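You operate a simulated robot arm through the tools that you are given. There is no shell and no other tool.

Carry out the task below with a simulated robot arm. There is one attempt and no reset: what you move stays moved.

## Task
At the drop stand, put 3 drops of primer and 3 of bond in the white block's wells.
Fine: the block on the set-up table; primer in the teal well, bond in the orange one; the block ends in the yellow tray, the stand's drawer out.
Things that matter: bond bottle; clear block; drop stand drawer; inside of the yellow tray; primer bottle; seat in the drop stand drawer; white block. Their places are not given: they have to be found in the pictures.

It is judged by the outcome, as a careful person would: the job done as asked, and still so three seconds after it is handed in. It fails if anything else is knocked over, pushed out of place, dropped, spilled or broken.

## Robot
A 6-joint arm with a two-finger gripper, fixed in place. Base frame: the origin is at the foot of the arm, x ahead of it, y to its left, z up; the work surface is at about z = 80. Readings come in cm, degrees, newtons and seconds.
Its first joint turns from -166.0 to 166.0 degrees. Payload 3.43 kg.
Tool frame: the origin (TCP) lies between the finger pads and is the grasp point; the fingertips stand 2 cm ahead of it; z points along the fingers, y is the line along which they close. The gripper opens to 19 cm. The gripper's body begins 24.8 cm behind the TCP.
Orientation is that of the tool frame in the base frame, as [roll, pitch, yaw] about the fixed x, y, z axes, in that order (R = Rz(yaw) Ry(pitch) Rx(roll)). With the fingers straight down and closing along the base's y, the tool's x points along the base's -x, its y along +y and its z along -z.

## Interface
- The arm moves only by the tool play_rows. Its argument "rows" is a list of rows, each an object of numbers (a shift or turn left out is 0, a gripper value left out holds the last): "dx", "dy", "dz": the shift along the tool's x, y, z in cm; "ax", "ay", "az": the turn, a rotation vector about the tool's x, y, z in degrees. In form: [{"dx": .., "dy": .., "dz": .., "ax": .., "ay": .., "az": ..}, ...]. A call has 1 to 20 rows; each row is the pose to reach, as a shift and turn from the pose commanded when the call began, along the tool's axes at that moment. "jaw" is the gripper command, from -1 (fully open) to 1 (shut), values between in proportion, set as the call begins (left out, the last holds). Each row takes 0.2 s and may step no farther than 5 cm and 8.6 degrees from the row before; otherwise, or with a gripper value out of range, the whole call is refused. Where a pose cannot be reached the arm comes as near as it can. A force on the tool above 90 N (or 10 N above the force at the start of the call, whichever is more), or a blocked arm, ends the call early, and 0.2 s more pass. The fingers move at their own pace (about 15.3 cm/s each) and stop on an object; they squeeze with about 26 N. The grip force told is the motor's: it shows also when the fingers shut on nothing. Time passes only in rows, and 0.2 s behind the last, so rows that repeat a pose let the fingers close. The reply holds the time, the measured pose of the TCP, the force on the tool along the base axes, the opening and the grip force, in the units named above and with some noise, with the torque about the TCP (base axes, N m) and any sound that the robot's microphone picked up.
- Cameras (640 x 400 px; columns grow to the right, rows downward): "scene" is fixed at [40.12, -50.19, 152.87]; the picture's right is [0.59, -0.81, 0.00], its down [-0.68, -0.50, -0.54] and it looks along [0.44, 0.32, -0.84] (base axes); focal length 340 px, centre (320, 200). "wrist" rides on the gripper at [7, -0.8, -28.8] in the tool frame; the picture's right is [0.12, 0.99, 0.00], its down [-0.96, 0.12, -0.25] and it looks along [-0.24, 0.03, 0.97] (tool axes); focal length 261 px, centre (320, 200).
- grab_frame(camera): a new picture of that camera. The clock stands still meanwhile.
- lift_body(by): slides the trunk up (or, below 0, down) by that many cm; the arm rides with it, the base frame stays. It gives what a move gives, with no picture.
- pixel_to_xyz(camera, pixels): there is no depth. For up to 12 entries [column, row, z] of the newest picture of that camera ("zoom" is the newest enlarged one), the place [x, y] in the base frame at which the ray of that pixel passes the height z, good to about 0.2 cm. The clock stands still meanwhile.
- close_up(camera, box): a new picture of the part [left, top, right, bottom] of that camera's present view, enlarged. The clock stands still meanwhile.
- finish_job(): hands the job in; it is judged then, once.

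Unless the task says otherwise, let go and move clear before handing in.

The tools are called after "Call:" by a JSON object that holds its "method" and its "body". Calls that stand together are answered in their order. play_rows: Moves the arm, as the interface text tells. Its arguments: {"type":"object","properties":{"rows":{"type":"array"},"jaw":{"type":"number"}},"required":["rows"]} The other tools are called the same way: lift_body (by) slides the trunk up or down; grab_frame (camera) takes a picture; pixel_to_xyz (camera, pixels) gives the place at which the rays of pixels pass given heights; close_up (camera, box) takes an enlarged picture of a part of a camera's view; finish_job () hands the job in.

At the start:

```text
time: 0.0
position: [58.98, -44.29, 119.04]
ee_rot: [-180.0, 0.0, 180.0]
ft_force: [-0.4, 0.0, 0.6]
wrist_torque: [-0.01, 0.03, -0.01]
finger_gap: 18.99
finger_force: 0.0
trunk travel left (down, up): [-25.0, 19.0]
```

scene: 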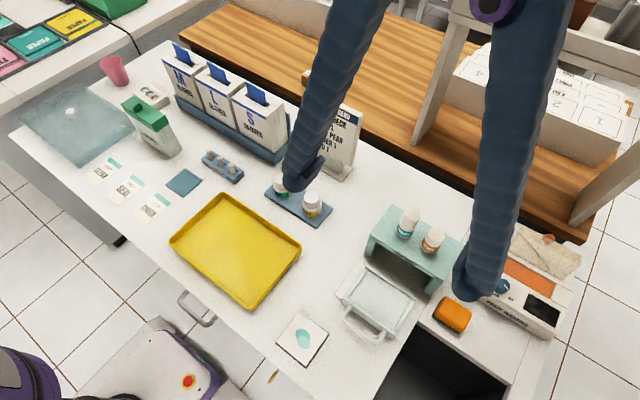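
wrist: 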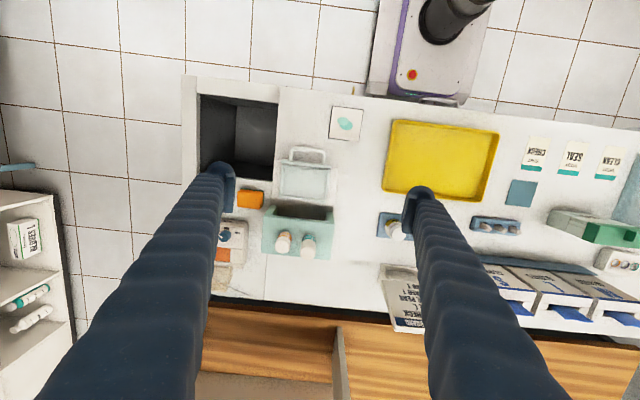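

The pictures show the yellow tray (scene ~235,250), a teal drop stand with two bottles (scene ~410,240), and small blocks near (222,165) and (300,205). I'll take close-ups to tell them apart.

Call:
{"method": "close_up", "body": {"camera": "scene", "box": [320, 190, 480, 350]}}

Call:
{"method": "close_up", "body": {"camera": "scene", "box": [180, 130, 340, 230]}}

Call:
{"method": "close_up", "body": {"camera": "wrist", "box": [180, 70, 380, 290]}}

Call:
{"method": "close_up", "body": {"camera": "wrist", "box": [370, 100, 640, 330]}}

```text
2.50 times, centred on (400, 270) of scene
```

zoom: 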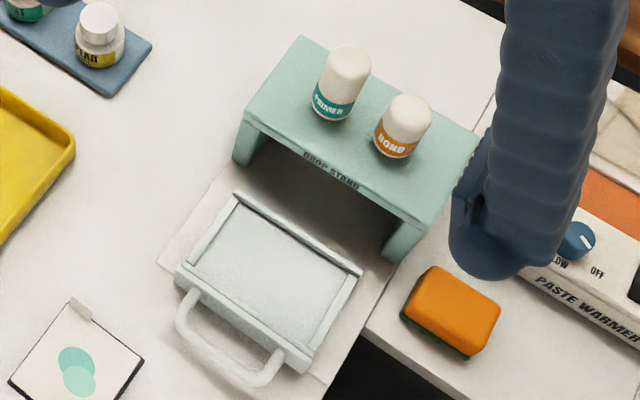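

```text
4.00 times, centred on (260, 180) of scene
```

zoom: 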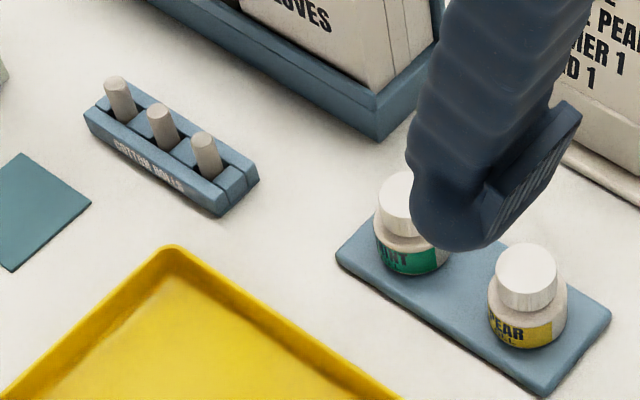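

```text
1.82 times, centred on (280, 180) of wrist
```

zoom: 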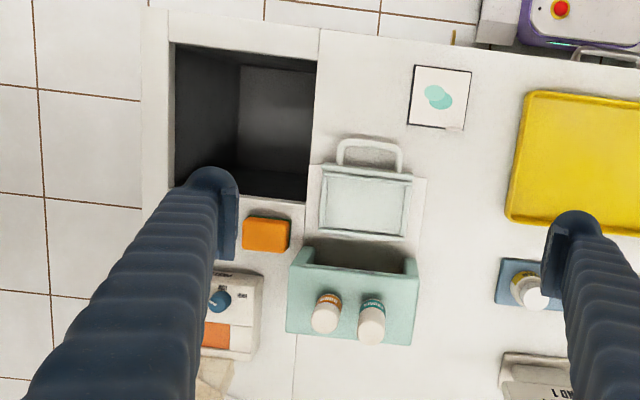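

```text
1.74 times, centred on (505, 215) of wrist
```

zoom: 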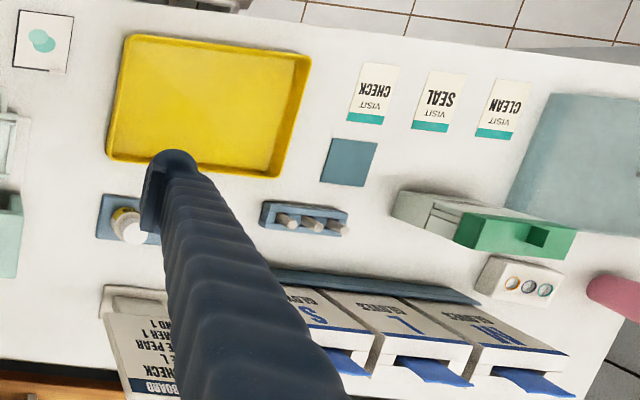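

The white item near zoom pixel (515,278) has round wells; I'll enlarge that area, the board and the teal square.

Call:
{"method": "close_up", "body": {"camera": "wrist", "box": [520, 190, 640, 290]}}

Call:
{"method": "close_up", "body": {"camera": "scene", "box": [80, 40, 220, 170]}}

Call:
{"method": "close_up", "body": {"camera": "scene", "box": [280, 60, 380, 190]}}

Call:
{"method": "close_up", "body": {"camera": "wrist", "box": [370, 250, 440, 340]}}

Call:
{"method": "close_up", "body": {"camera": "scene", "box": [0, 0, 220, 160]}}

Call:
{"method": "close_up", "body": {"camera": "scene", "box": [420, 60, 640, 340]}}

```text
4.00 times, centred on (580, 240) of wrist
```

zoom: 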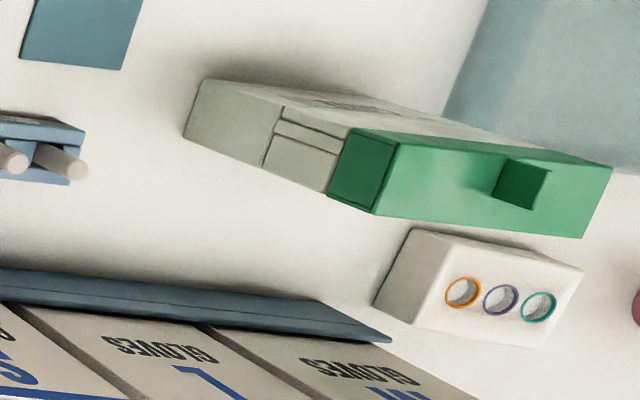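

```text
3.08 times, centred on (150, 105) of scene
```

zoom: 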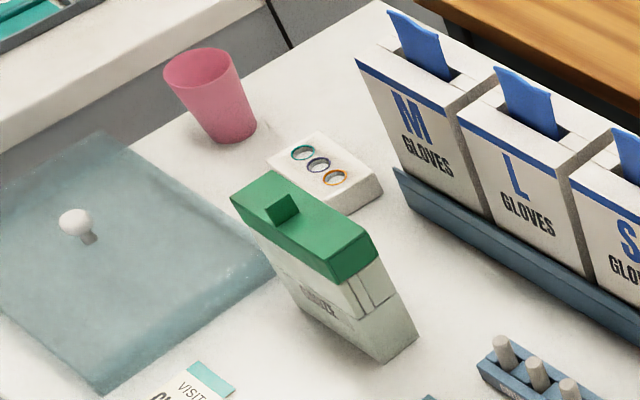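

```text
3.08 times, centred on (330, 125) of scene
```

zoom: 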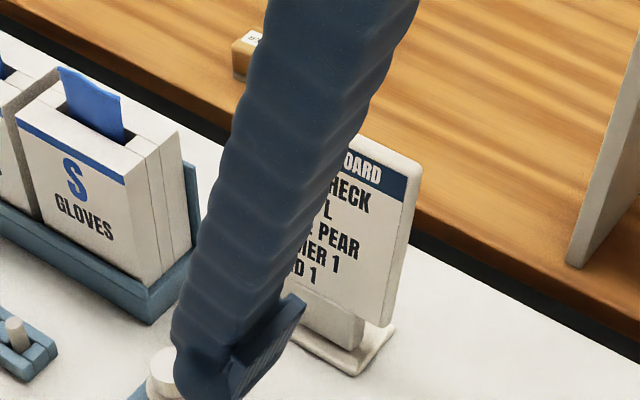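

```text
4.44 times, centred on (405, 295) of wrist
```

zoom: 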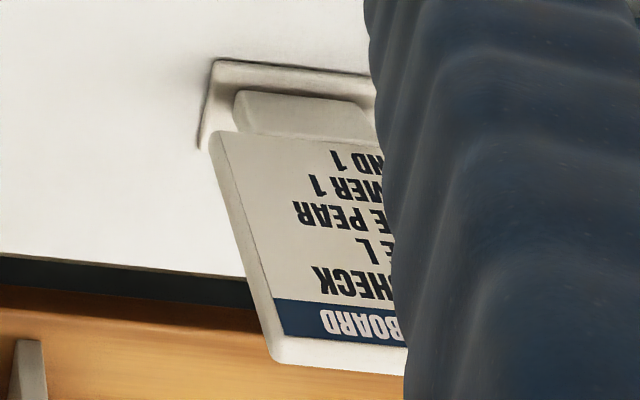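

```text
2.50 times, centred on (110, 80) of scene
```

zoom: 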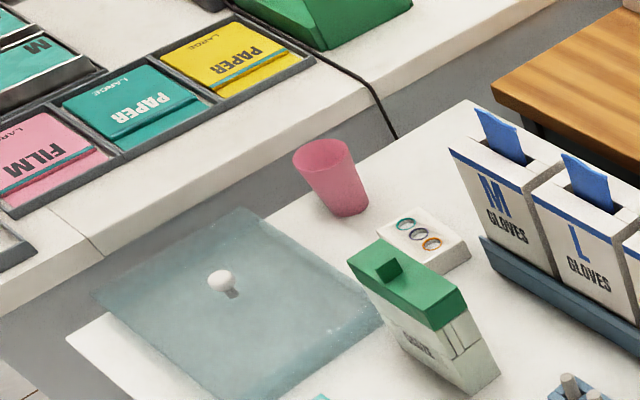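

```text
1.43 times, centred on (530, 200) of scene
```

zoom: 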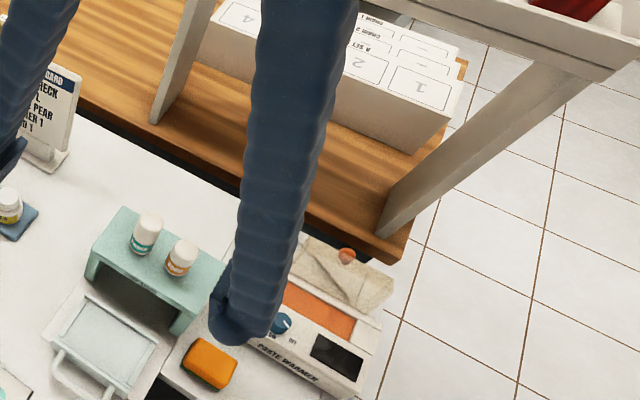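

The white block with orange, purple and teal wells sits near scene (150,95), beside the cup and the green box; the drawer of the stand is out toward the robot. I'll locate things in the base frame.

Call:
{"method": "pixel_to_xyz", "body": {"camera": "scene", "pixels": [[144.2, 89.7, 82], [149.7, 93.6, 82], [155.5, 97.9, 82], [120, 80, 80], [300, 205, 80], [235, 250, 80], [377, 303, 82], [300, 338, 80], [452, 315, 82], [408, 222, 90], [433, 240, 90], [70, 112, 80]]}}

Call:
{"method": "pixel_to_xyz", "body": {"camera": "wrist", "pixels": [[616, 263, 82], [605, 265, 82], [595.5, 263, 82], [442, 160, 80], [283, 240, 95], [307, 246, 95], [307, 175, 83], [302, 210, 90], [345, 122, 80], [250, 198, 82]]}}

```text
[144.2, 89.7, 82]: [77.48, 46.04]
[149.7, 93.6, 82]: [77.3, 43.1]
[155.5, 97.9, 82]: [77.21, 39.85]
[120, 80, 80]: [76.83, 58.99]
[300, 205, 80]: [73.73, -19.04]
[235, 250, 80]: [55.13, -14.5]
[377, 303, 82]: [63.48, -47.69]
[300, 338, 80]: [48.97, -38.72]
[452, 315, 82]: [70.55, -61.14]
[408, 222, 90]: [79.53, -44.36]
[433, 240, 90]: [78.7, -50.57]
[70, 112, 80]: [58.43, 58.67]
```

```text
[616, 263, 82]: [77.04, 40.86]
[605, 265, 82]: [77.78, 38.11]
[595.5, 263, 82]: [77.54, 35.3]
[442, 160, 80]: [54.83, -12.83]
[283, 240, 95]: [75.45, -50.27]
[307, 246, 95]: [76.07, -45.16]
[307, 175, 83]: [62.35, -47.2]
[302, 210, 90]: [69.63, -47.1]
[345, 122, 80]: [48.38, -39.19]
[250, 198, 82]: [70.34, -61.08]
```

The block's position is roughly (77, 42). I'll enlarge the stand and drawer from both cameras to see what's in the seat and how the bottles sit.

Call:
{"method": "close_up", "body": {"camera": "scene", "box": [335, 255, 425, 345]}}

Call:
{"method": "close_up", "body": {"camera": "scene", "box": [370, 195, 460, 285]}}

Call:
{"method": "close_up", "body": {"camera": "wrist", "box": [255, 135, 355, 265]}}

Call:
{"method": "close_up", "body": {"camera": "scene", "box": [0, 60, 220, 240]}}

```text
4.44 times, centred on (380, 300) of scene
```

zoom: 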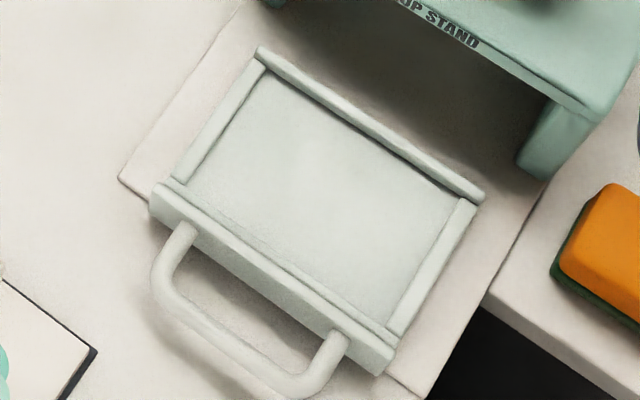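

```text
4.44 times, centred on (415, 240) of scene
```

zoom: 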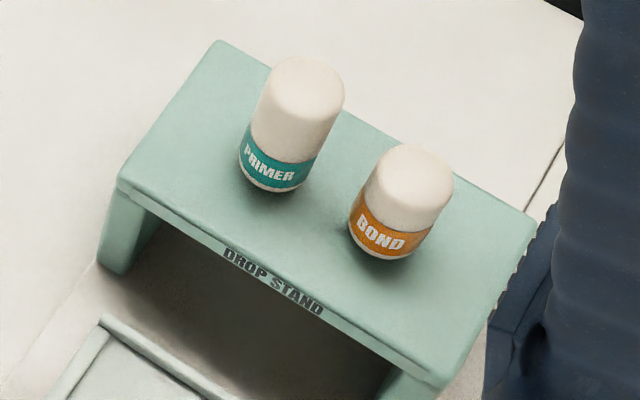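

```text
3.08 times, centred on (305, 200) of wrist
```

zoom: 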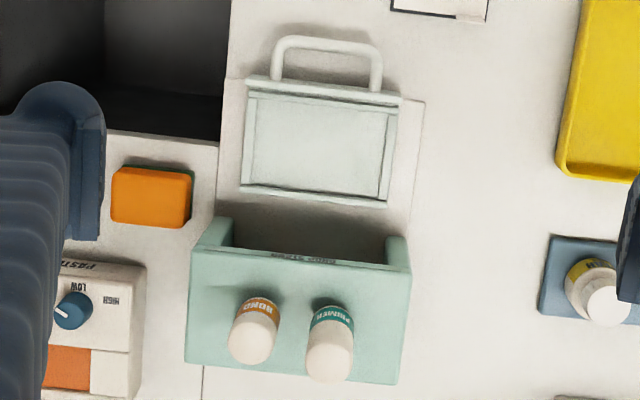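

```text
2.22 times, centred on (110, 150) of scene
```

zoom: 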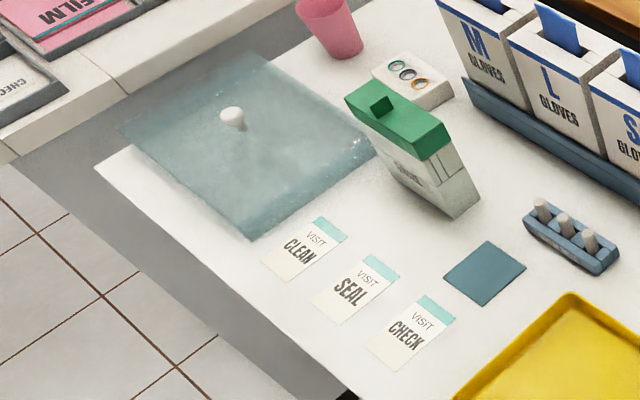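

The wells are about 3 cm apart (teal to orange about 6 cm), matching the bottle spacing. I'll move at the present height across to the block to see it from above.

Call:
{"method": "play_rows", "body": {"rows": [{"dy": 4.5, "dx": -0.6}, {"dy": 9, "dx": -1.2}, {"dy": 13.5, "dx": -1.8}, {"dy": 18, "dx": -2.4}, {"dy": 22.5, "dx": -3}, {"dy": 27, "dx": -3.6}, {"dy": 31.5, "dx": -4.2}, {"dy": 36, "dx": -4.8}, {"dy": 40.5, "dx": -5.4}, {"dy": 45, "dx": -6}, {"dy": 49.5, "dx": -6.6}, {"dy": 54, "dx": -7.2}, {"dy": 58.5, "dx": -7.8}, {"dy": 63, "dx": -8.4}, {"dy": 67.5, "dx": -9}, {"dy": 72, "dx": -9.6}, {"dy": 76.5, "dx": -10.2}, {"dy": 80, "dx": -11}, {"dy": 80, "dx": -11}]}}

```text
time: 4.0
position: [69.93, 35.76, 118.94]
ee_rot: [-180.0, 0.0, 179.9]
ft_force: [-0.5, -0.6, -0.3]
wrist_torque: [-0.02, -0.03, 0.01]
finger_gap: 19.03
finger_force: 0.0
trunk travel left (down, up): [-25.0, 19.0]
```

The arm is now near (70, 36). I'll take pictures from both cameras.

Call:
{"method": "grab_frame", "body": {"camera": "wrist"}}

Call:
{"method": "grab_frame", "body": {"camera": "scene"}}

```text
taken
```

wrist: 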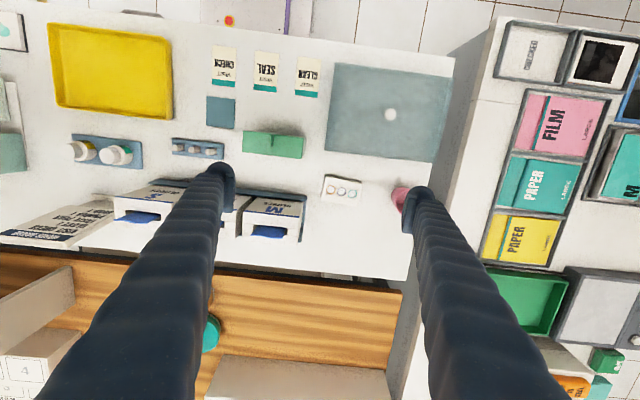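

```text
taken
```

scene: 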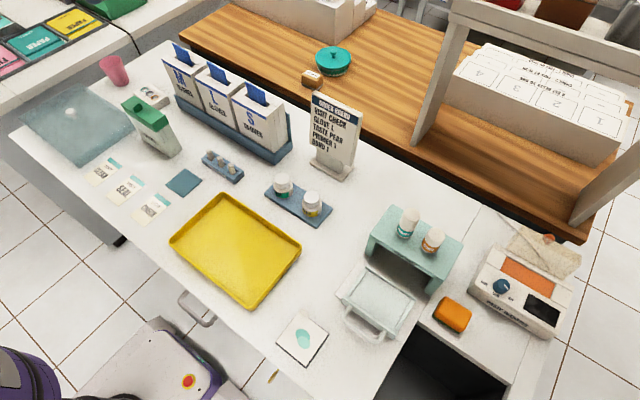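

The scene is now unblocked; I'll enlarge the board, the block in the wrist view, and the area around it.

Call:
{"method": "close_up", "body": {"camera": "scene", "box": [290, 80, 370, 190]}}

Call:
{"method": "close_up", "body": {"camera": "wrist", "box": [300, 160, 380, 210]}}

Call:
{"method": "close_up", "body": {"camera": "wrist", "box": [230, 50, 460, 260]}}

Call:
{"method": "close_up", "body": {"camera": "wrist", "box": [460, 0, 640, 400]}}

```text
3.64 times, centred on (330, 135) of scene
```

zoom: 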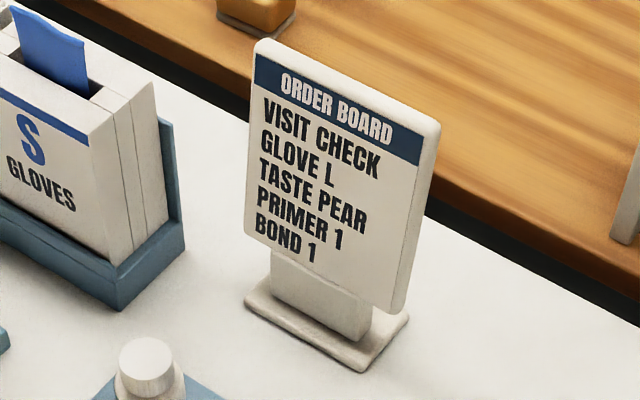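

```text
8.00 times, centred on (340, 185) of wrist
```

zoom: 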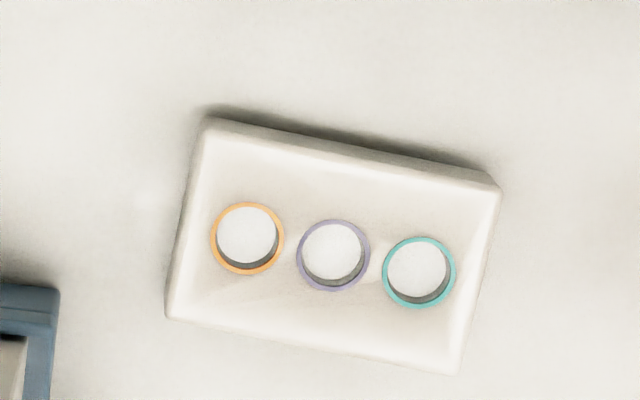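

```text
1.90 times, centred on (345, 155) of wrist
```

zoom: 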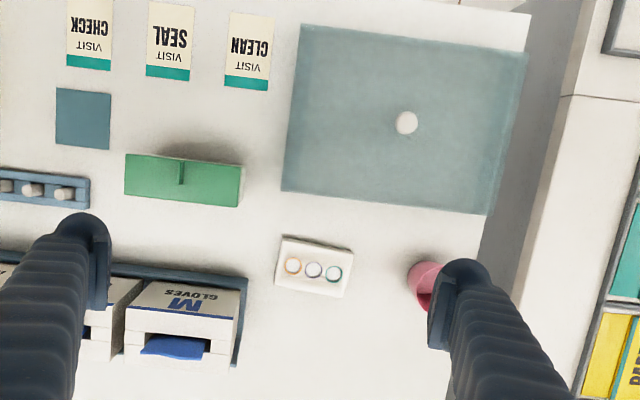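

```text
1.00 times, centred on (550, 200) of wrist (not enlarged: the box is as wide or as high as the picture)
```

zoom: 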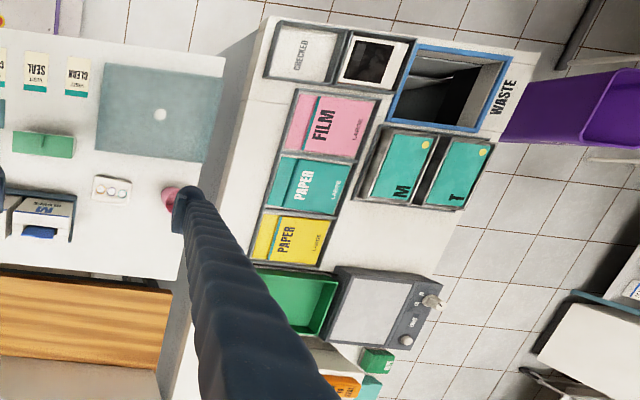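

The board reads primer 1/bond 1, but the request says 3 each, so I follow the request. The white block is at wrist (341,192); I'll compute its pose.

Call:
{"method": "pixel_to_xyz", "body": {"camera": "wrist", "pixels": [[331, 189.6, 83], [341.6, 191.9, 83], [352.5, 194, 83], [326.3, 175, 82], [362.1, 183.1, 82], [357.5, 206.9, 82], [320.9, 199.8, 82], [394, 195, 80], [302, 147, 88], [306, 195, 85]]}}

Call:
{"method": "pixel_to_xyz", "body": {"camera": "scene", "pixels": [[144.2, 89.7, 83], [149.7, 93.6, 83], [155.5, 97.9, 83]]}}

```text
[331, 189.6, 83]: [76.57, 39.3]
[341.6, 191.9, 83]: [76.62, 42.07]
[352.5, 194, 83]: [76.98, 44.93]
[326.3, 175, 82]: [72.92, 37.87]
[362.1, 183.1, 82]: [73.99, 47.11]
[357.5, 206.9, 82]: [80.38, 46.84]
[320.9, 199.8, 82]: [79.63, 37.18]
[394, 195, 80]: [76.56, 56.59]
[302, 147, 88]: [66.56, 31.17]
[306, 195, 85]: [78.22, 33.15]
```

```text
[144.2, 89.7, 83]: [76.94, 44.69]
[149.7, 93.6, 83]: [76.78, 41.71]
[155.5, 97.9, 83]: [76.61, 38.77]
```

Block is about 9.5 x 6.5 cm, top near z 82.7, centre near (76.7, 42.1). Before grasping, I'll measure the drawer's inside and the stand in the scene picture.

Call:
{"method": "close_up", "body": {"camera": "scene", "box": [330, 200, 470, 345]}}

Call:
{"method": "pixel_to_xyz", "body": {"camera": "scene", "pixels": [[367.6, 271.9, 81], [413.8, 300, 81], [395.8, 329.3, 81], [350, 296.6, 81], [367.6, 271.9, 83], [413.8, 300, 83], [395.8, 329.3, 83], [350, 296.6, 83]]}}

```text
2.76 times, centred on (400, 272) of scene
```

zoom: 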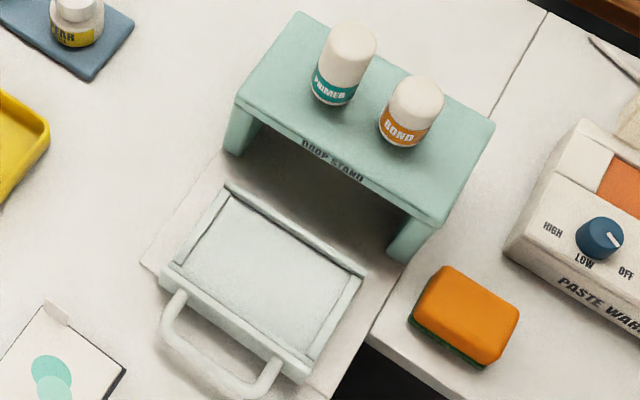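

```text
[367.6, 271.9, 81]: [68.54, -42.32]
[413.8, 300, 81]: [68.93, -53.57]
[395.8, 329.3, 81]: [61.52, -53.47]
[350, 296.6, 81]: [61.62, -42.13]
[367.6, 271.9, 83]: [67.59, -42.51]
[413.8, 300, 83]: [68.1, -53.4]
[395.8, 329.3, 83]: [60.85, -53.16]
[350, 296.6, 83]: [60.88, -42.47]
```

Seat inside spans about x 61.2–68.3, y −53.4 to −42.3, so the block fits lengthwise along y. I'll narrow the jaw to ~12.5 cm and go down over the block to see it close.

Call:
{"method": "play_rows", "body": {"rows": [{"dx": -1.7, "dy": 1.6, "dz": 3.5}, {"dx": -3.4, "dy": 3.2, "dz": 7}, {"dx": -5.1, "dy": 4.8, "dz": 11}, {"dx": -6.8, "dy": 6.3, "dz": 15}, {"dx": -6.8, "dy": 6.3, "dz": 19}, {"dx": -6.8, "dy": 6.3, "dz": 19}], "jaw": -0.316}}

Call:
{"method": "grab_frame", "body": {"camera": "wrist"}}

Call:
{"method": "grab_frame", "body": {"camera": "scene"}}

```text
time: 5.4
position: [76.81, 42.33, 100.01]
ee_rot: [179.9, 0.0, -179.9]
ft_force: [-0.9, 0.5, -0.2]
wrist_torque: [0.04, 0.03, -0.02]
finger_gap: 12.5
finger_force: 0.1
trunk travel left (down, up): [-25.0, 19.0]
```

```text
taken
```

wrist: 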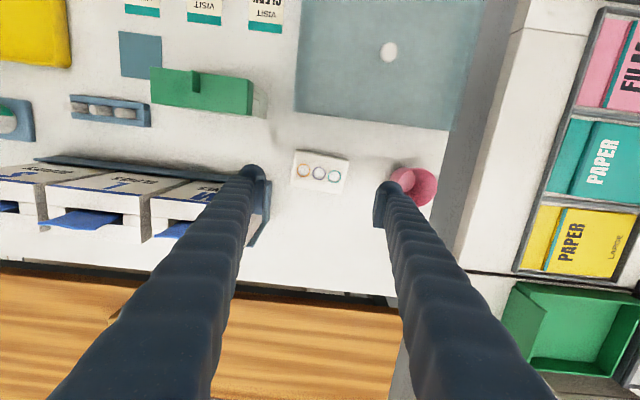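

```text
taken
```

scene: 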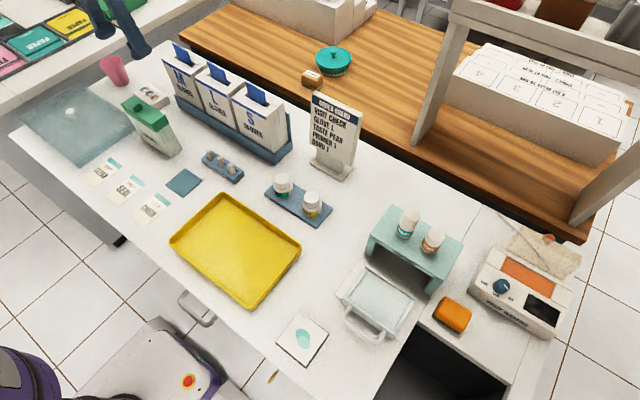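

The block is between the fingers in the wrist picture (320,172), with the cup close to one finger at (412,187). I'll enlarge to measure.

Call:
{"method": "close_up", "body": {"camera": "wrist", "box": [280, 135, 360, 205]}}

Call:
{"method": "close_up", "body": {"camera": "wrist", "box": [220, 120, 450, 260]}}

Call:
{"method": "close_up", "body": {"camera": "scene", "box": [90, 20, 210, 130]}}

```text
5.71 times, centred on (320, 170) of wrist
```

zoom: 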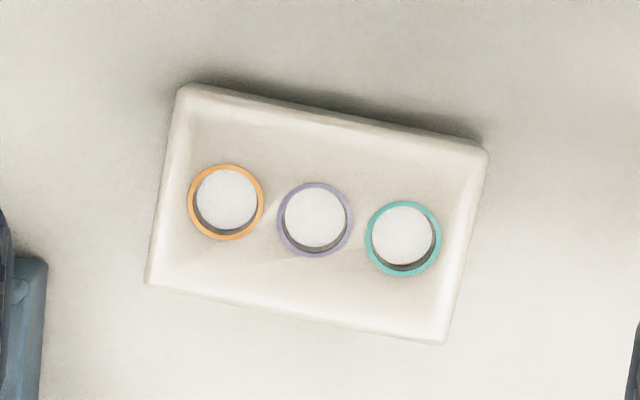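

```text
2.78 times, centred on (335, 190) of wrist
```

zoom: 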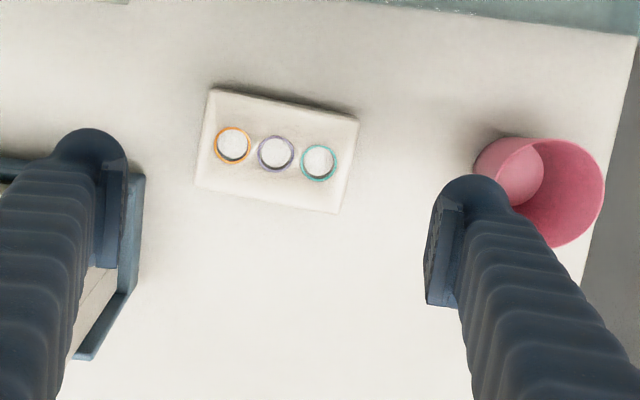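

```text
3.64 times, centred on (150, 75) of scene
```

zoom: 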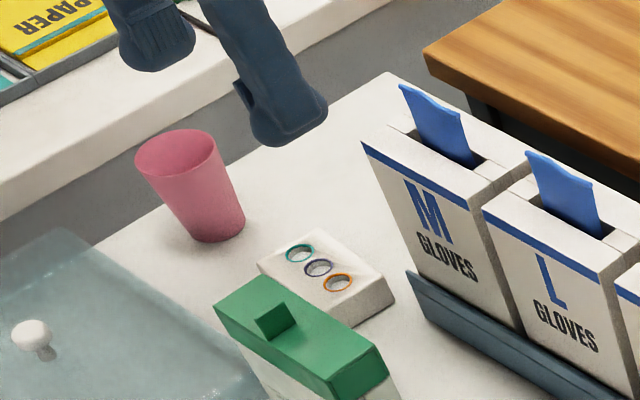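

Call:
{"method": "pixel_to_xyz", "body": {"camera": "wrist", "pixels": [[303.7, 170.4, 82.7], [319.1, 173.5, 82.7], [334.7, 176.9, 82.7], [295.2, 149.8, 82.5], [349.5, 161.4, 82.5], [342, 195, 82.5], [289.5, 184.5, 82.5], [392, 185, 80], [403, 186, 80], [414, 187, 90], [272, 182, 82], [270, 217, 82]]}}

Call:
{"method": "pixel_to_xyz", "body": {"camera": "scene", "pixels": [[120, 85, 80], [113, 55, 92], [105, 62, 92], [125, 80, 80]]}}

```text
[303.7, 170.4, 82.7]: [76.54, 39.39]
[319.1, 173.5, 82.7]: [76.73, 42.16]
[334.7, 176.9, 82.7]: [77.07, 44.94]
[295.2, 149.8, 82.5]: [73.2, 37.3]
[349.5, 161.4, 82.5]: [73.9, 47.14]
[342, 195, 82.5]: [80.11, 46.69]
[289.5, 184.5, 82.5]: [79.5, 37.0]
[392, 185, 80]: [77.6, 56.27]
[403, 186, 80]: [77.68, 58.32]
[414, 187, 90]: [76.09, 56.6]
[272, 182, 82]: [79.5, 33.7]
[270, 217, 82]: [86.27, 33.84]
```

```text
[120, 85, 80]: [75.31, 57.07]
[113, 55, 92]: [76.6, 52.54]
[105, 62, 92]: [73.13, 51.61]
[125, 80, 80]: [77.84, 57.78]
```

Block centre is about (76.7, 42.05), turned about −4° (long axis leans to +x). The glove holder's corner is near (79, 33.7), so I'll narrow the jaw to 11.5 cm, turn 4°, and come down to just above the block.

Call:
{"method": "play_rows", "body": {"rows": [{"az": 2, "dz": 1}, {"az": 4, "dz": 4}, {"az": 4, "dz": 8}, {"az": 4, "dz": 11}, {"az": 4, "dz": 13}, {"az": 4, "dz": 13}], "jaw": -0.2105}}

Call:
{"method": "grab_frame", "body": {"camera": "wrist"}}

Call:
{"method": "close_up", "body": {"camera": "scene", "box": [90, 20, 210, 130]}}

```text
time: 6.8
position: [76.57, 42.01, 87.18]
ee_rot: [-180.0, 0.1, 176.1]
ft_force: [-0.6, 0.4, 0.7]
wrist_torque: [-0.03, -0.02, 0.01]
finger_gap: 11.48
finger_force: 0.0
trunk travel left (down, up): [-25.0, 19.0]
```

```text
taken
```

wrist: 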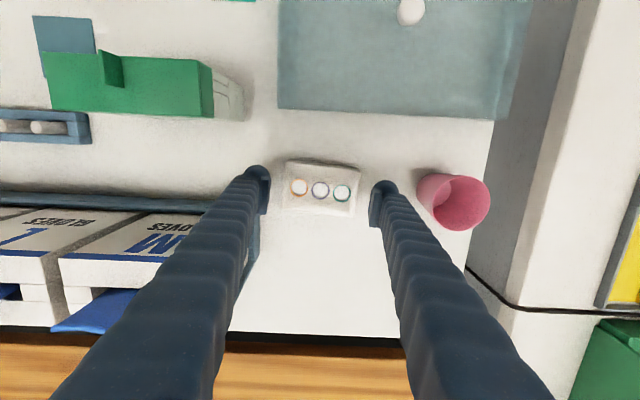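

```text
3.64 times, centred on (150, 75) of scene
```

zoom: 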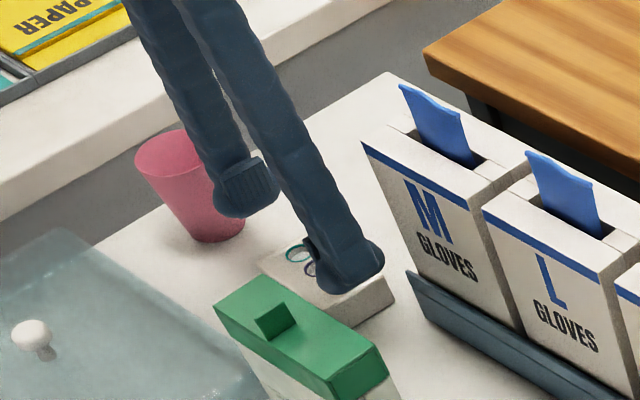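

Call:
{"method": "close_up", "body": {"camera": "wrist", "box": [235, 140, 405, 246]}}

Call:
{"method": "pixel_to_xyz", "body": {"camera": "wrist", "pixels": [[300, 186.5, 82.7], [321, 189.5, 82.7], [343, 193, 82.7], [255, 236, 82], [257, 250, 82]]}}

```text
3.76 times, centred on (320, 193) of wrist
```

zoom: 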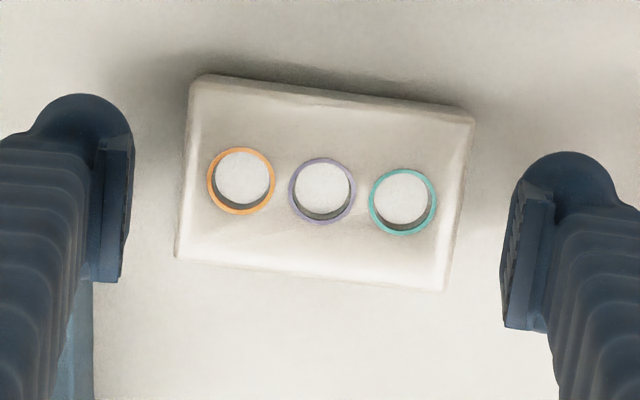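

```text
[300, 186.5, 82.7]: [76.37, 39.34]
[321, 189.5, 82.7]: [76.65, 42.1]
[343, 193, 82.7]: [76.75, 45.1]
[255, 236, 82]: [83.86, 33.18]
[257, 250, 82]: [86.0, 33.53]
```

The block is centred between the pads and aligned (purple well at (76.65, 42.1), TCP (76.57, 42.0)). I'll lower 3.6 cm and then close.

Call:
{"method": "play_rows", "body": {"rows": [{"dz": 2}, {"dz": 3.6}, {"dz": 3.6}]}}

Call:
{"method": "play_rows", "body": {"rows": [{"dz": 0}, {"dz": 0}, {"dz": 0}, {"dz": 0}], "jaw": 0.3}}

Call:
{"method": "grab_frame", "body": {"camera": "wrist"}}

Call:
{"method": "close_up", "body": {"camera": "scene", "box": [90, 20, 210, 130]}}

```text
time: 7.6
position: [76.67, 42.19, 83.51]
ee_rot: [-180.0, -0.1, 176.0]
ft_force: [-0.1, 0.1, -0.1]
wrist_torque: [0.01, 0.04, 0.02]
finger_gap: 11.5
finger_force: 0.1
trunk travel left (down, up): [-25.0, 19.0]
```

```text
time: 8.6
position: [76.58, 42.15, 83.53]
ee_rot: [180.0, -0.1, 176.0]
ft_force: [1.3, 0.7, -0.1]
wrist_torque: [0.08, -0.02, 0.01]
finger_gap: 9.72
finger_force: 26.0
trunk travel left (down, up): [-25.0, 19.0]
```

```text
taken
```

wrist: 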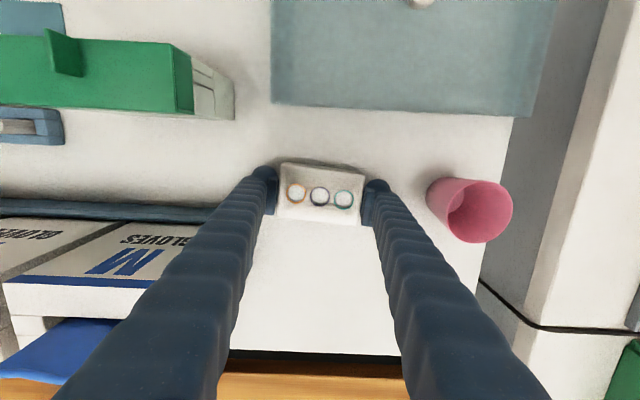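

```text
3.64 times, centred on (150, 75) of scene
```

zoom: 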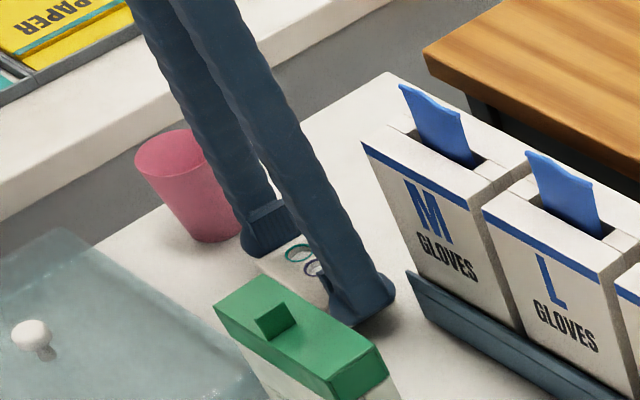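

The gripper holds the block (gap 9.72 cm, 26 N). I'll lift it straight up and undo the 4° turn.

Call:
{"method": "play_rows", "body": {"rows": [{"dz": -1}, {"dz": -3}, {"dz": -6.5}, {"dz": -10.5}, {"dz": -14.5}, {"dz": -18.5}, {"dz": -22.5}, {"dz": -26.5, "az": -2}, {"dz": -30, "az": -4}, {"dz": -30, "az": -4}]}}

Call:
{"method": "grab_frame", "body": {"camera": "wrist"}}

Call:
{"method": "grab_frame", "body": {"camera": "scene"}}

```text
time: 10.8
position: [76.46, 42.05, 113.27]
ee_rot: [180.0, -0.1, -180.0]
ft_force: [0.5, -0.3, -1.7]
wrist_torque: [0.01, 0.0, -0.01]
finger_gap: 9.73
finger_force: 26.4
trunk travel left (down, up): [-25.0, 19.0]
```

```text
taken
```

wrist: 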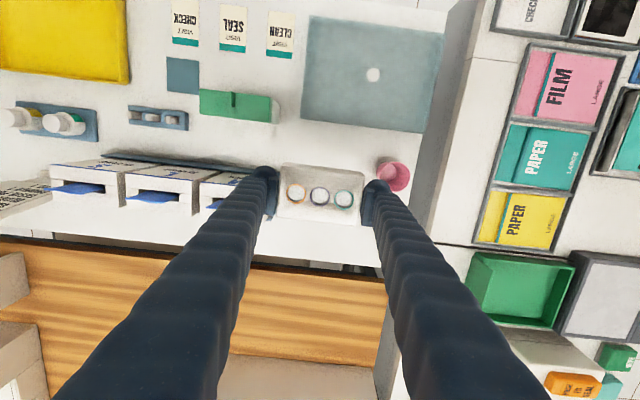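

```text
taken
```

scene: 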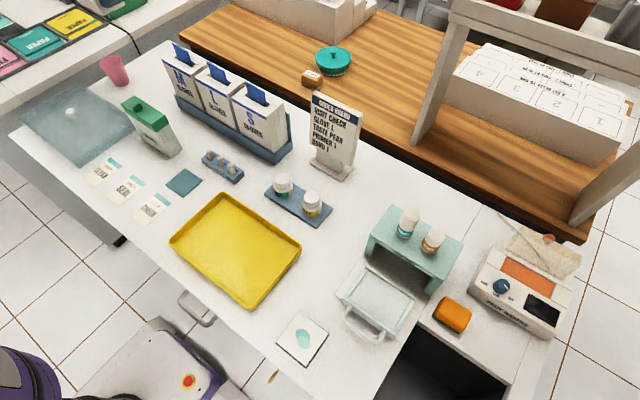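

The block is up and steady in the grip (wrist 320,193), nothing else has moved. I'll carry it at height toward the stand's drawer.

Call:
{"method": "play_rows", "body": {"rows": [{"dx": 0.26, "dy": -1.98}, {"dx": 0.64, "dy": -4.96}, {"dx": 1.22, "dy": -9.42}, {"dx": 1.8, "dy": -13.88}, {"dx": 2.38, "dy": -18.35}, {"dx": 2.96, "dy": -22.81}, {"dx": 3.54, "dy": -27.27}, {"dx": 4.12, "dy": -31.73}, {"dx": 4.7, "dy": -36.2}, {"dx": 5.28, "dy": -40.66}, {"dx": 5.86, "dy": -45.12}, {"dx": 6.45, "dy": -49.59}, {"dx": 7.03, "dy": -54.05}, {"dx": 7.61, "dy": -58.51}, {"dx": 8.19, "dy": -62.97}, {"dx": 8.77, "dy": -67.44}, {"dx": 9.35, "dy": -71.9}, {"dx": 9.93, "dy": -76.36}, {"dx": 10.18, "dy": -78.34}, {"dx": 10.31, "dy": -79.34}]}}

Call:
{"method": "grab_frame", "body": {"camera": "wrist"}}

```text
time: 15.0
position: [66.76, -37.06, 113.48]
ee_rot: [180.0, -0.2, -180.0]
ft_force: [0.4, 0.1, -1.1]
wrist_torque: [0.01, -0.02, 0.03]
finger_gap: 9.72
finger_force: 26.6
trunk travel left (down, up): [-25.0, 19.0]
```

```text
taken
```

wrist: 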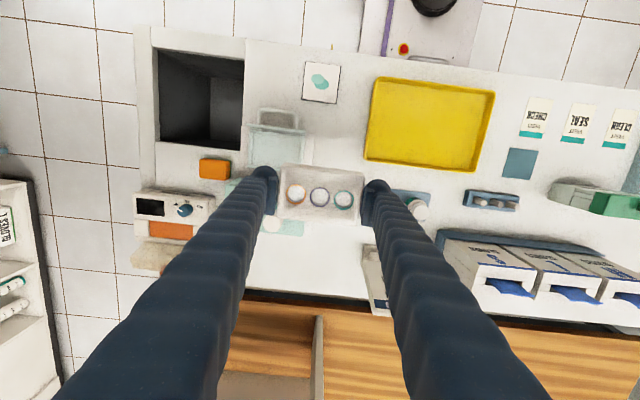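

The block is still held well. I'll shift to about (75, −46) so the drawer shows above the block in the wrist view, then measure the seat.

Call:
{"method": "play_rows", "body": {"rows": [{"dx": -2, "dy": -2}, {"dx": -5, "dy": -5}, {"dx": -8, "dy": -8}, {"dx": -8.5, "dy": -8.7}, {"dx": -8.5, "dy": -8.7}]}}

Call:
{"method": "grab_frame", "body": {"camera": "wrist"}}

Call:
{"method": "close_up", "body": {"camera": "wrist", "box": [240, 50, 400, 240]}}

```text
time: 16.2
position: [75.1, -46.08, 113.65]
ee_rot: [179.9, 0.0, 179.9]
ft_force: [0.0, 0.1, -1.3]
wrist_torque: [-0.02, 0.07, 0.01]
finger_gap: 9.71
finger_force: 26.1
trunk travel left (down, up): [-25.0, 19.0]
```

```text
taken
```

wrist: 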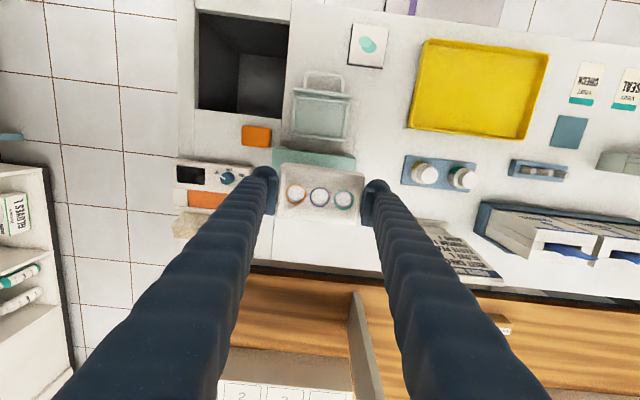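

```text
2.11 times, centred on (320, 145) of wrist
```

zoom: 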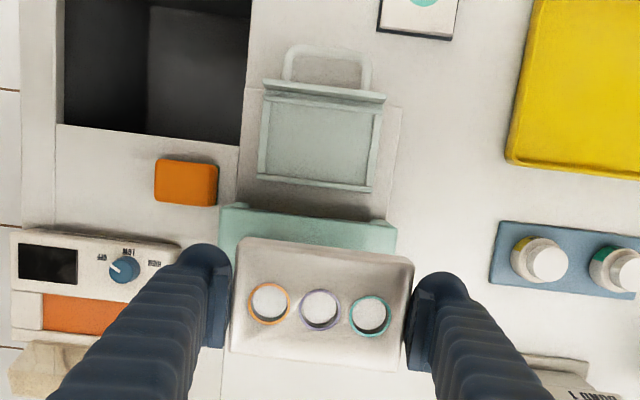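

The drawer is now seen nearly straight down at wrist (321,110). I'll enlarge it.

Call:
{"method": "close_up", "body": {"camera": "wrist", "box": [280, 65, 362, 165]}}

Call:
{"method": "close_up", "body": {"camera": "scene", "box": [330, 180, 490, 350]}}

```text
4.00 times, centred on (321, 115) of wrist
```

zoom: 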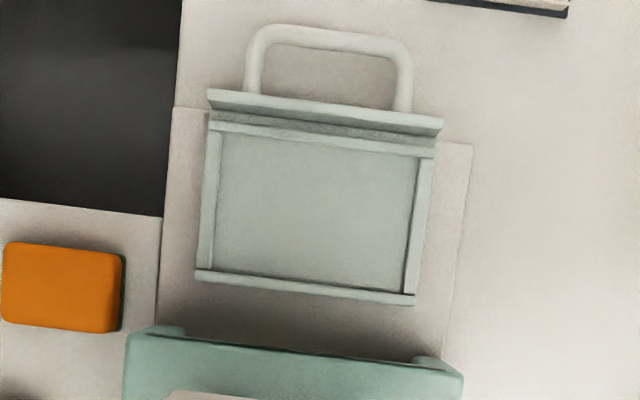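

```text
2.35 times, centred on (410, 265) of scene
```

zoom: 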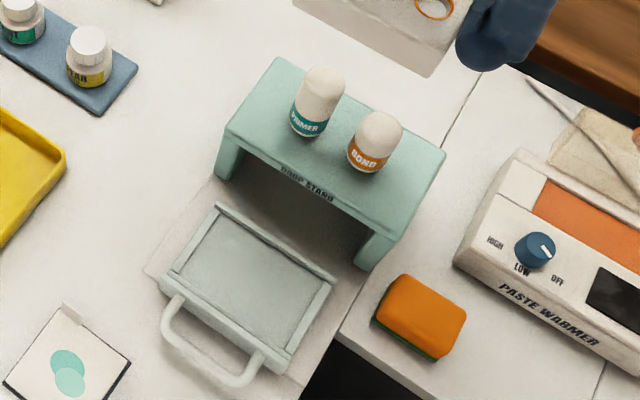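

Call:
{"method": "pixel_to_xyz", "body": {"camera": "wrist", "pixels": [[296.5, 98.75, 81], [345.5, 104.5, 81], [342.25, 138.25, 81], [294.75, 132, 81], [296.5, 98.75, 82], [345.5, 104.5, 82], [342.25, 138.25, 82], [294.75, 132, 82], [320, 197.5, 112.7], [296.5, 194, 112.7], [343, 200.5, 112.7]]}}

Call:
{"method": "pixel_to_xyz", "body": {"camera": "scene", "pixels": [[366.2, 255.6, 80], [427, 294.8, 80], [370.4, 236.5, 90], [439.8, 279.9, 90], [392.1, 205.4, 90], [463.2, 245.9, 90], [405.7, 235.2, 90], [429.6, 250.1, 90], [412.1, 213.9, 98], [436.4, 231.8, 97]]}}

```text
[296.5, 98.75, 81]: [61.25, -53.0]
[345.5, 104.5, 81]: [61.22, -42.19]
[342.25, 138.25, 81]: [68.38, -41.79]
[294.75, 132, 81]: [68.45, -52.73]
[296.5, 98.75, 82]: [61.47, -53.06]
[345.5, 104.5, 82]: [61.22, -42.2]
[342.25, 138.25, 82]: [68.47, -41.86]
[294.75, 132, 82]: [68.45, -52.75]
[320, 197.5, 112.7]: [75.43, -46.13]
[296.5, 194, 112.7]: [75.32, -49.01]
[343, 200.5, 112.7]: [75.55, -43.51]
```

```text
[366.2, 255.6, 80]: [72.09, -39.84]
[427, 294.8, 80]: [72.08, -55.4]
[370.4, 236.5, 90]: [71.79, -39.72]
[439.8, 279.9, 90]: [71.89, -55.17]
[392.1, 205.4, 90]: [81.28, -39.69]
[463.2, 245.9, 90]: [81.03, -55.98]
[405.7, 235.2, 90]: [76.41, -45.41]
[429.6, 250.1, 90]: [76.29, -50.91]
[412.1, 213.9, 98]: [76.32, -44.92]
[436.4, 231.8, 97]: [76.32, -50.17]
```

The seat centre is about (64.85, −47.6), size 7.1×10.9 cm; stand top is at z≈90 with bottles at (76.4, −45.1) primer and (76.3, −50.5) bond. I'll enlarge the held block to get its offset from the TCP.

Call:
{"method": "close_up", "body": {"camera": "wrist", "box": [270, 155, 370, 230]}}

```text
5.33 times, centred on (320, 192) of wrist
```

zoom: 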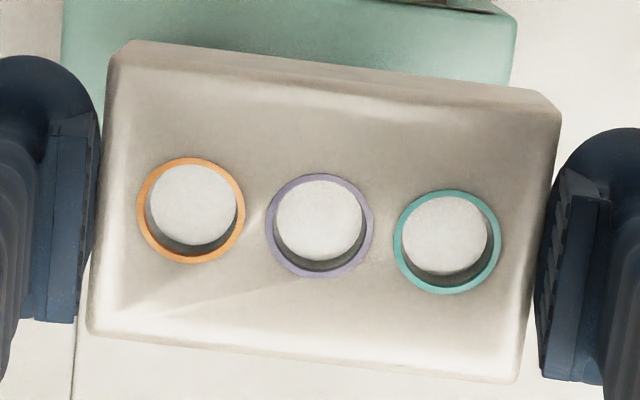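

Call:
{"method": "pixel_to_xyz", "body": {"camera": "zoom", "pixels": [[191, 210, 112.7], [320, 226, 112.7], [447, 242, 112.7], [118, 62, 112.7], [558, 120, 112.7], [88, 332, 112.7], [516, 383, 112.7], [132, 40, 110], [556, 100, 110]]}}

```text
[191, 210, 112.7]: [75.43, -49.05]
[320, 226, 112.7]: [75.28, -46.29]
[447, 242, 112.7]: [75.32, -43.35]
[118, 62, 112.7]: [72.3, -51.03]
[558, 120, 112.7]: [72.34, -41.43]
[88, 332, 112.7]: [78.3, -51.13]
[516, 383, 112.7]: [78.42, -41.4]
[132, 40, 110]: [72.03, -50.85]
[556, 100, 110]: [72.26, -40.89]
```

The block sits straight in the grip (offset about +0.25 cm in x). To refine the seat position I'll back off toward the robot and lower, so the seat shows beyond the block between the fingers.

Call:
{"method": "play_rows", "body": {"rows": [{"dx": 2}, {"dx": 6, "dy": -0.3}, {"dx": 10.5, "dy": -0.6}, {"dx": 15, "dy": -0.9}, {"dx": 19.5, "dy": -1.2}, {"dx": 22, "dy": -1.3}, {"dx": 23, "dy": -1.3, "dz": 2}, {"dx": 23, "dy": -1.3, "dz": 6}, {"dx": 23, "dy": -1.3, "dz": 10}, {"dx": 23, "dy": -1.3, "dz": 14}, {"dx": 23, "dy": -1.3, "dz": 18}, {"dx": 23, "dy": -1.3, "dz": 20}, {"dx": 23, "dy": -1.3, "dz": 20}]}}

Call:
{"method": "grab_frame", "body": {"camera": "wrist"}}

Call:
{"method": "close_up", "body": {"camera": "wrist", "box": [250, 150, 390, 300]}}

Call:
{"method": "grab_frame", "body": {"camera": "scene"}}

```text
time: 19.0
position: [51.95, -47.56, 93.67]
ee_rot: [-180.0, 0.0, -180.0]
ft_force: [0.2, 0.5, -1.4]
wrist_torque: [0.03, -0.02, -0.02]
finger_gap: 9.72
finger_force: 26.0
trunk travel left (down, up): [-25.0, 19.0]
```

```text
taken
```

wrist: 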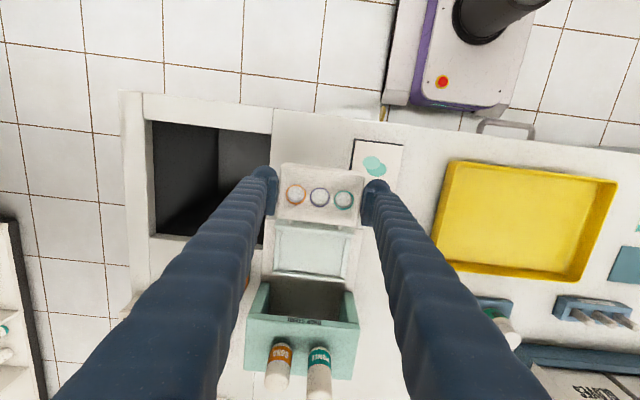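

```text
2.67 times, centred on (320, 225) of wrist
```

zoom: 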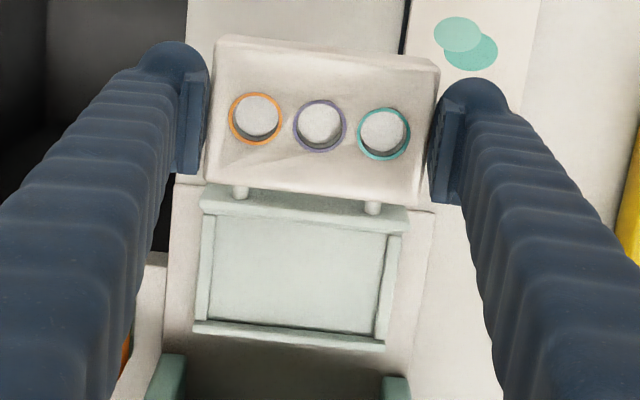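

```text
taken
```

scene: 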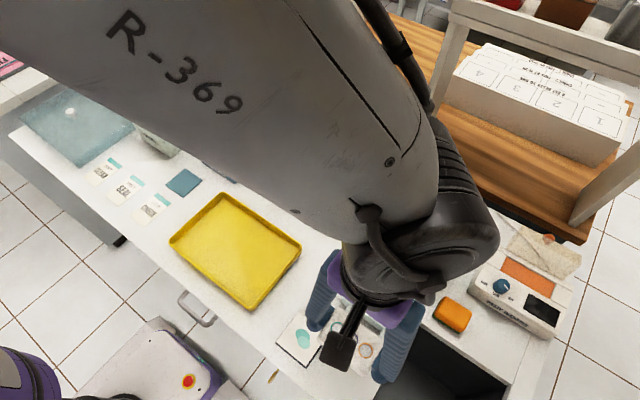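

Now the seat is visible just beyond the block (wrist ~312,248). I'll enlarge it.

Call:
{"method": "close_up", "body": {"camera": "wrist", "box": [280, 214, 360, 284]}}

```text
5.71 times, centred on (320, 249) of wrist
```

zoom: 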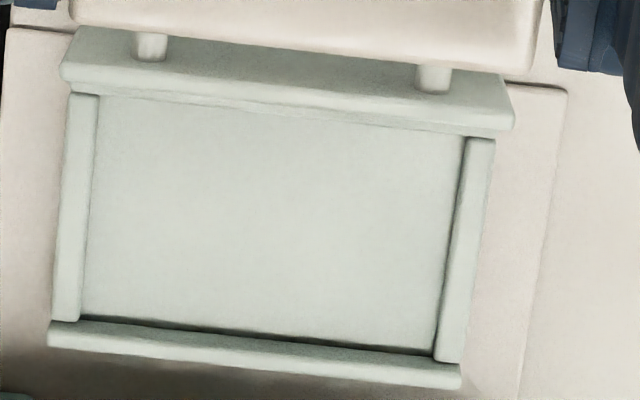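

Call:
{"method": "pixel_to_xyz", "body": {"camera": "zoom", "pixels": [[97, 97, 81.5], [467, 140, 81.5], [436, 357, 81.5], [80, 318, 81.5], [97, 97, 82.5], [467, 140, 82.5], [436, 357, 82.5], [80, 318, 82.5], [62, 75, 83], [510, 128, 83], [48, 322, 82], [460, 372, 82]]}}

Call:
{"method": "close_up", "body": {"camera": "wrist", "box": [270, 155, 370, 230]}}

```text
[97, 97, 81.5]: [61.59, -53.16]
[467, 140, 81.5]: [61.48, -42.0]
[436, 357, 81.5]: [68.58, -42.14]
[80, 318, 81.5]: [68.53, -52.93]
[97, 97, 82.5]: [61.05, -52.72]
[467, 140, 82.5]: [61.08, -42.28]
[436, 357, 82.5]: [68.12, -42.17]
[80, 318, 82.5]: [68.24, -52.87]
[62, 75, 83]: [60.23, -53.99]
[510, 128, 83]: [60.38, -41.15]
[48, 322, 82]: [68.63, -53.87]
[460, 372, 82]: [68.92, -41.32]
```

```text
5.33 times, centred on (320, 192) of wrist
```

zoom: 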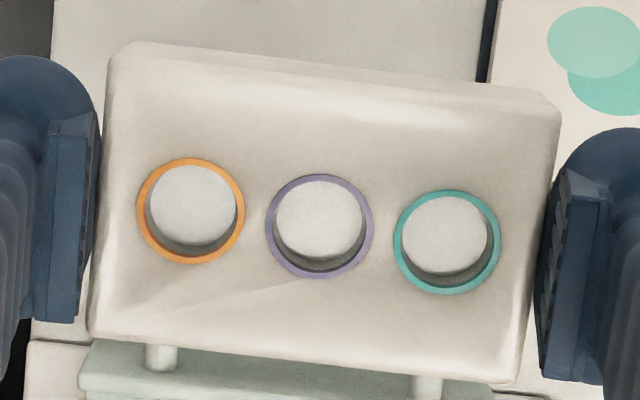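

Call:
{"method": "pixel_to_xyz", "body": {"camera": "zoom", "pixels": [[191, 210, 92.7], [320, 226, 92.7], [447, 242, 92.7], [118, 62, 92.7], [558, 120, 92.7], [88, 332, 92.7], [516, 383, 92.7]]}}

```text
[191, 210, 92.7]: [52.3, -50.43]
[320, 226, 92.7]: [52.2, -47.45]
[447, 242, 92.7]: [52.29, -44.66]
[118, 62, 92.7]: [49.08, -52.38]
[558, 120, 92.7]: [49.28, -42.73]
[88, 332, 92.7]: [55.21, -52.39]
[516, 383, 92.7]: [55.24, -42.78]
```

The held block is centred at (52.2, −47.55) and the seat at (64.9, −47.57), so I need to shift 12.7 cm ahead. I'll do that, then lower to just above the drawer floor.

Call:
{"method": "play_rows", "body": {"rows": [{"dx": -2}, {"dx": -6}, {"dx": -10}, {"dx": -12.2}, {"dx": -12.7}, {"dx": -12.7, "dz": 1.5}, {"dx": -12.7, "dz": 4}, {"dx": -12.7, "dz": 6}, {"dx": -12.7, "dz": 7}, {"dx": -12.7, "dz": 7}]}}

Call:
{"method": "grab_frame", "body": {"camera": "wrist"}}

Call:
{"method": "grab_frame", "body": {"camera": "scene"}}

```text
time: 21.2
position: [64.48, -47.14, 86.56]
ee_rot: [180.0, -0.1, -180.0]
ft_force: [-0.3, -0.6, -1.5]
wrist_torque: [0.02, -0.02, 0.03]
finger_gap: 9.7
finger_force: 26.0
trunk travel left (down, up): [-25.0, 19.0]
```

```text
taken
```

wrist: 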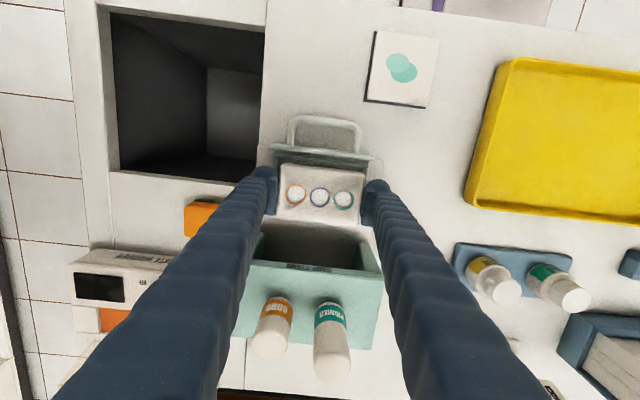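

```text
taken
```

scene: 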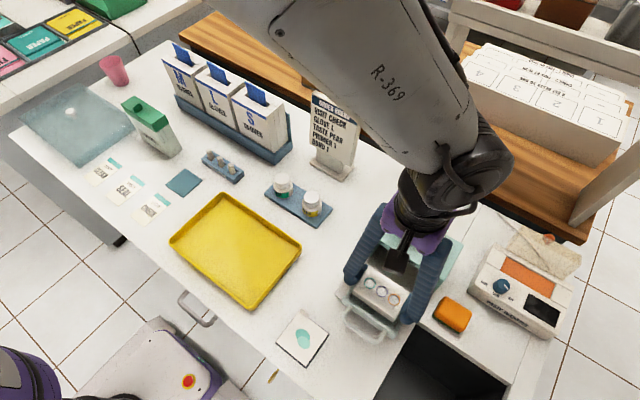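

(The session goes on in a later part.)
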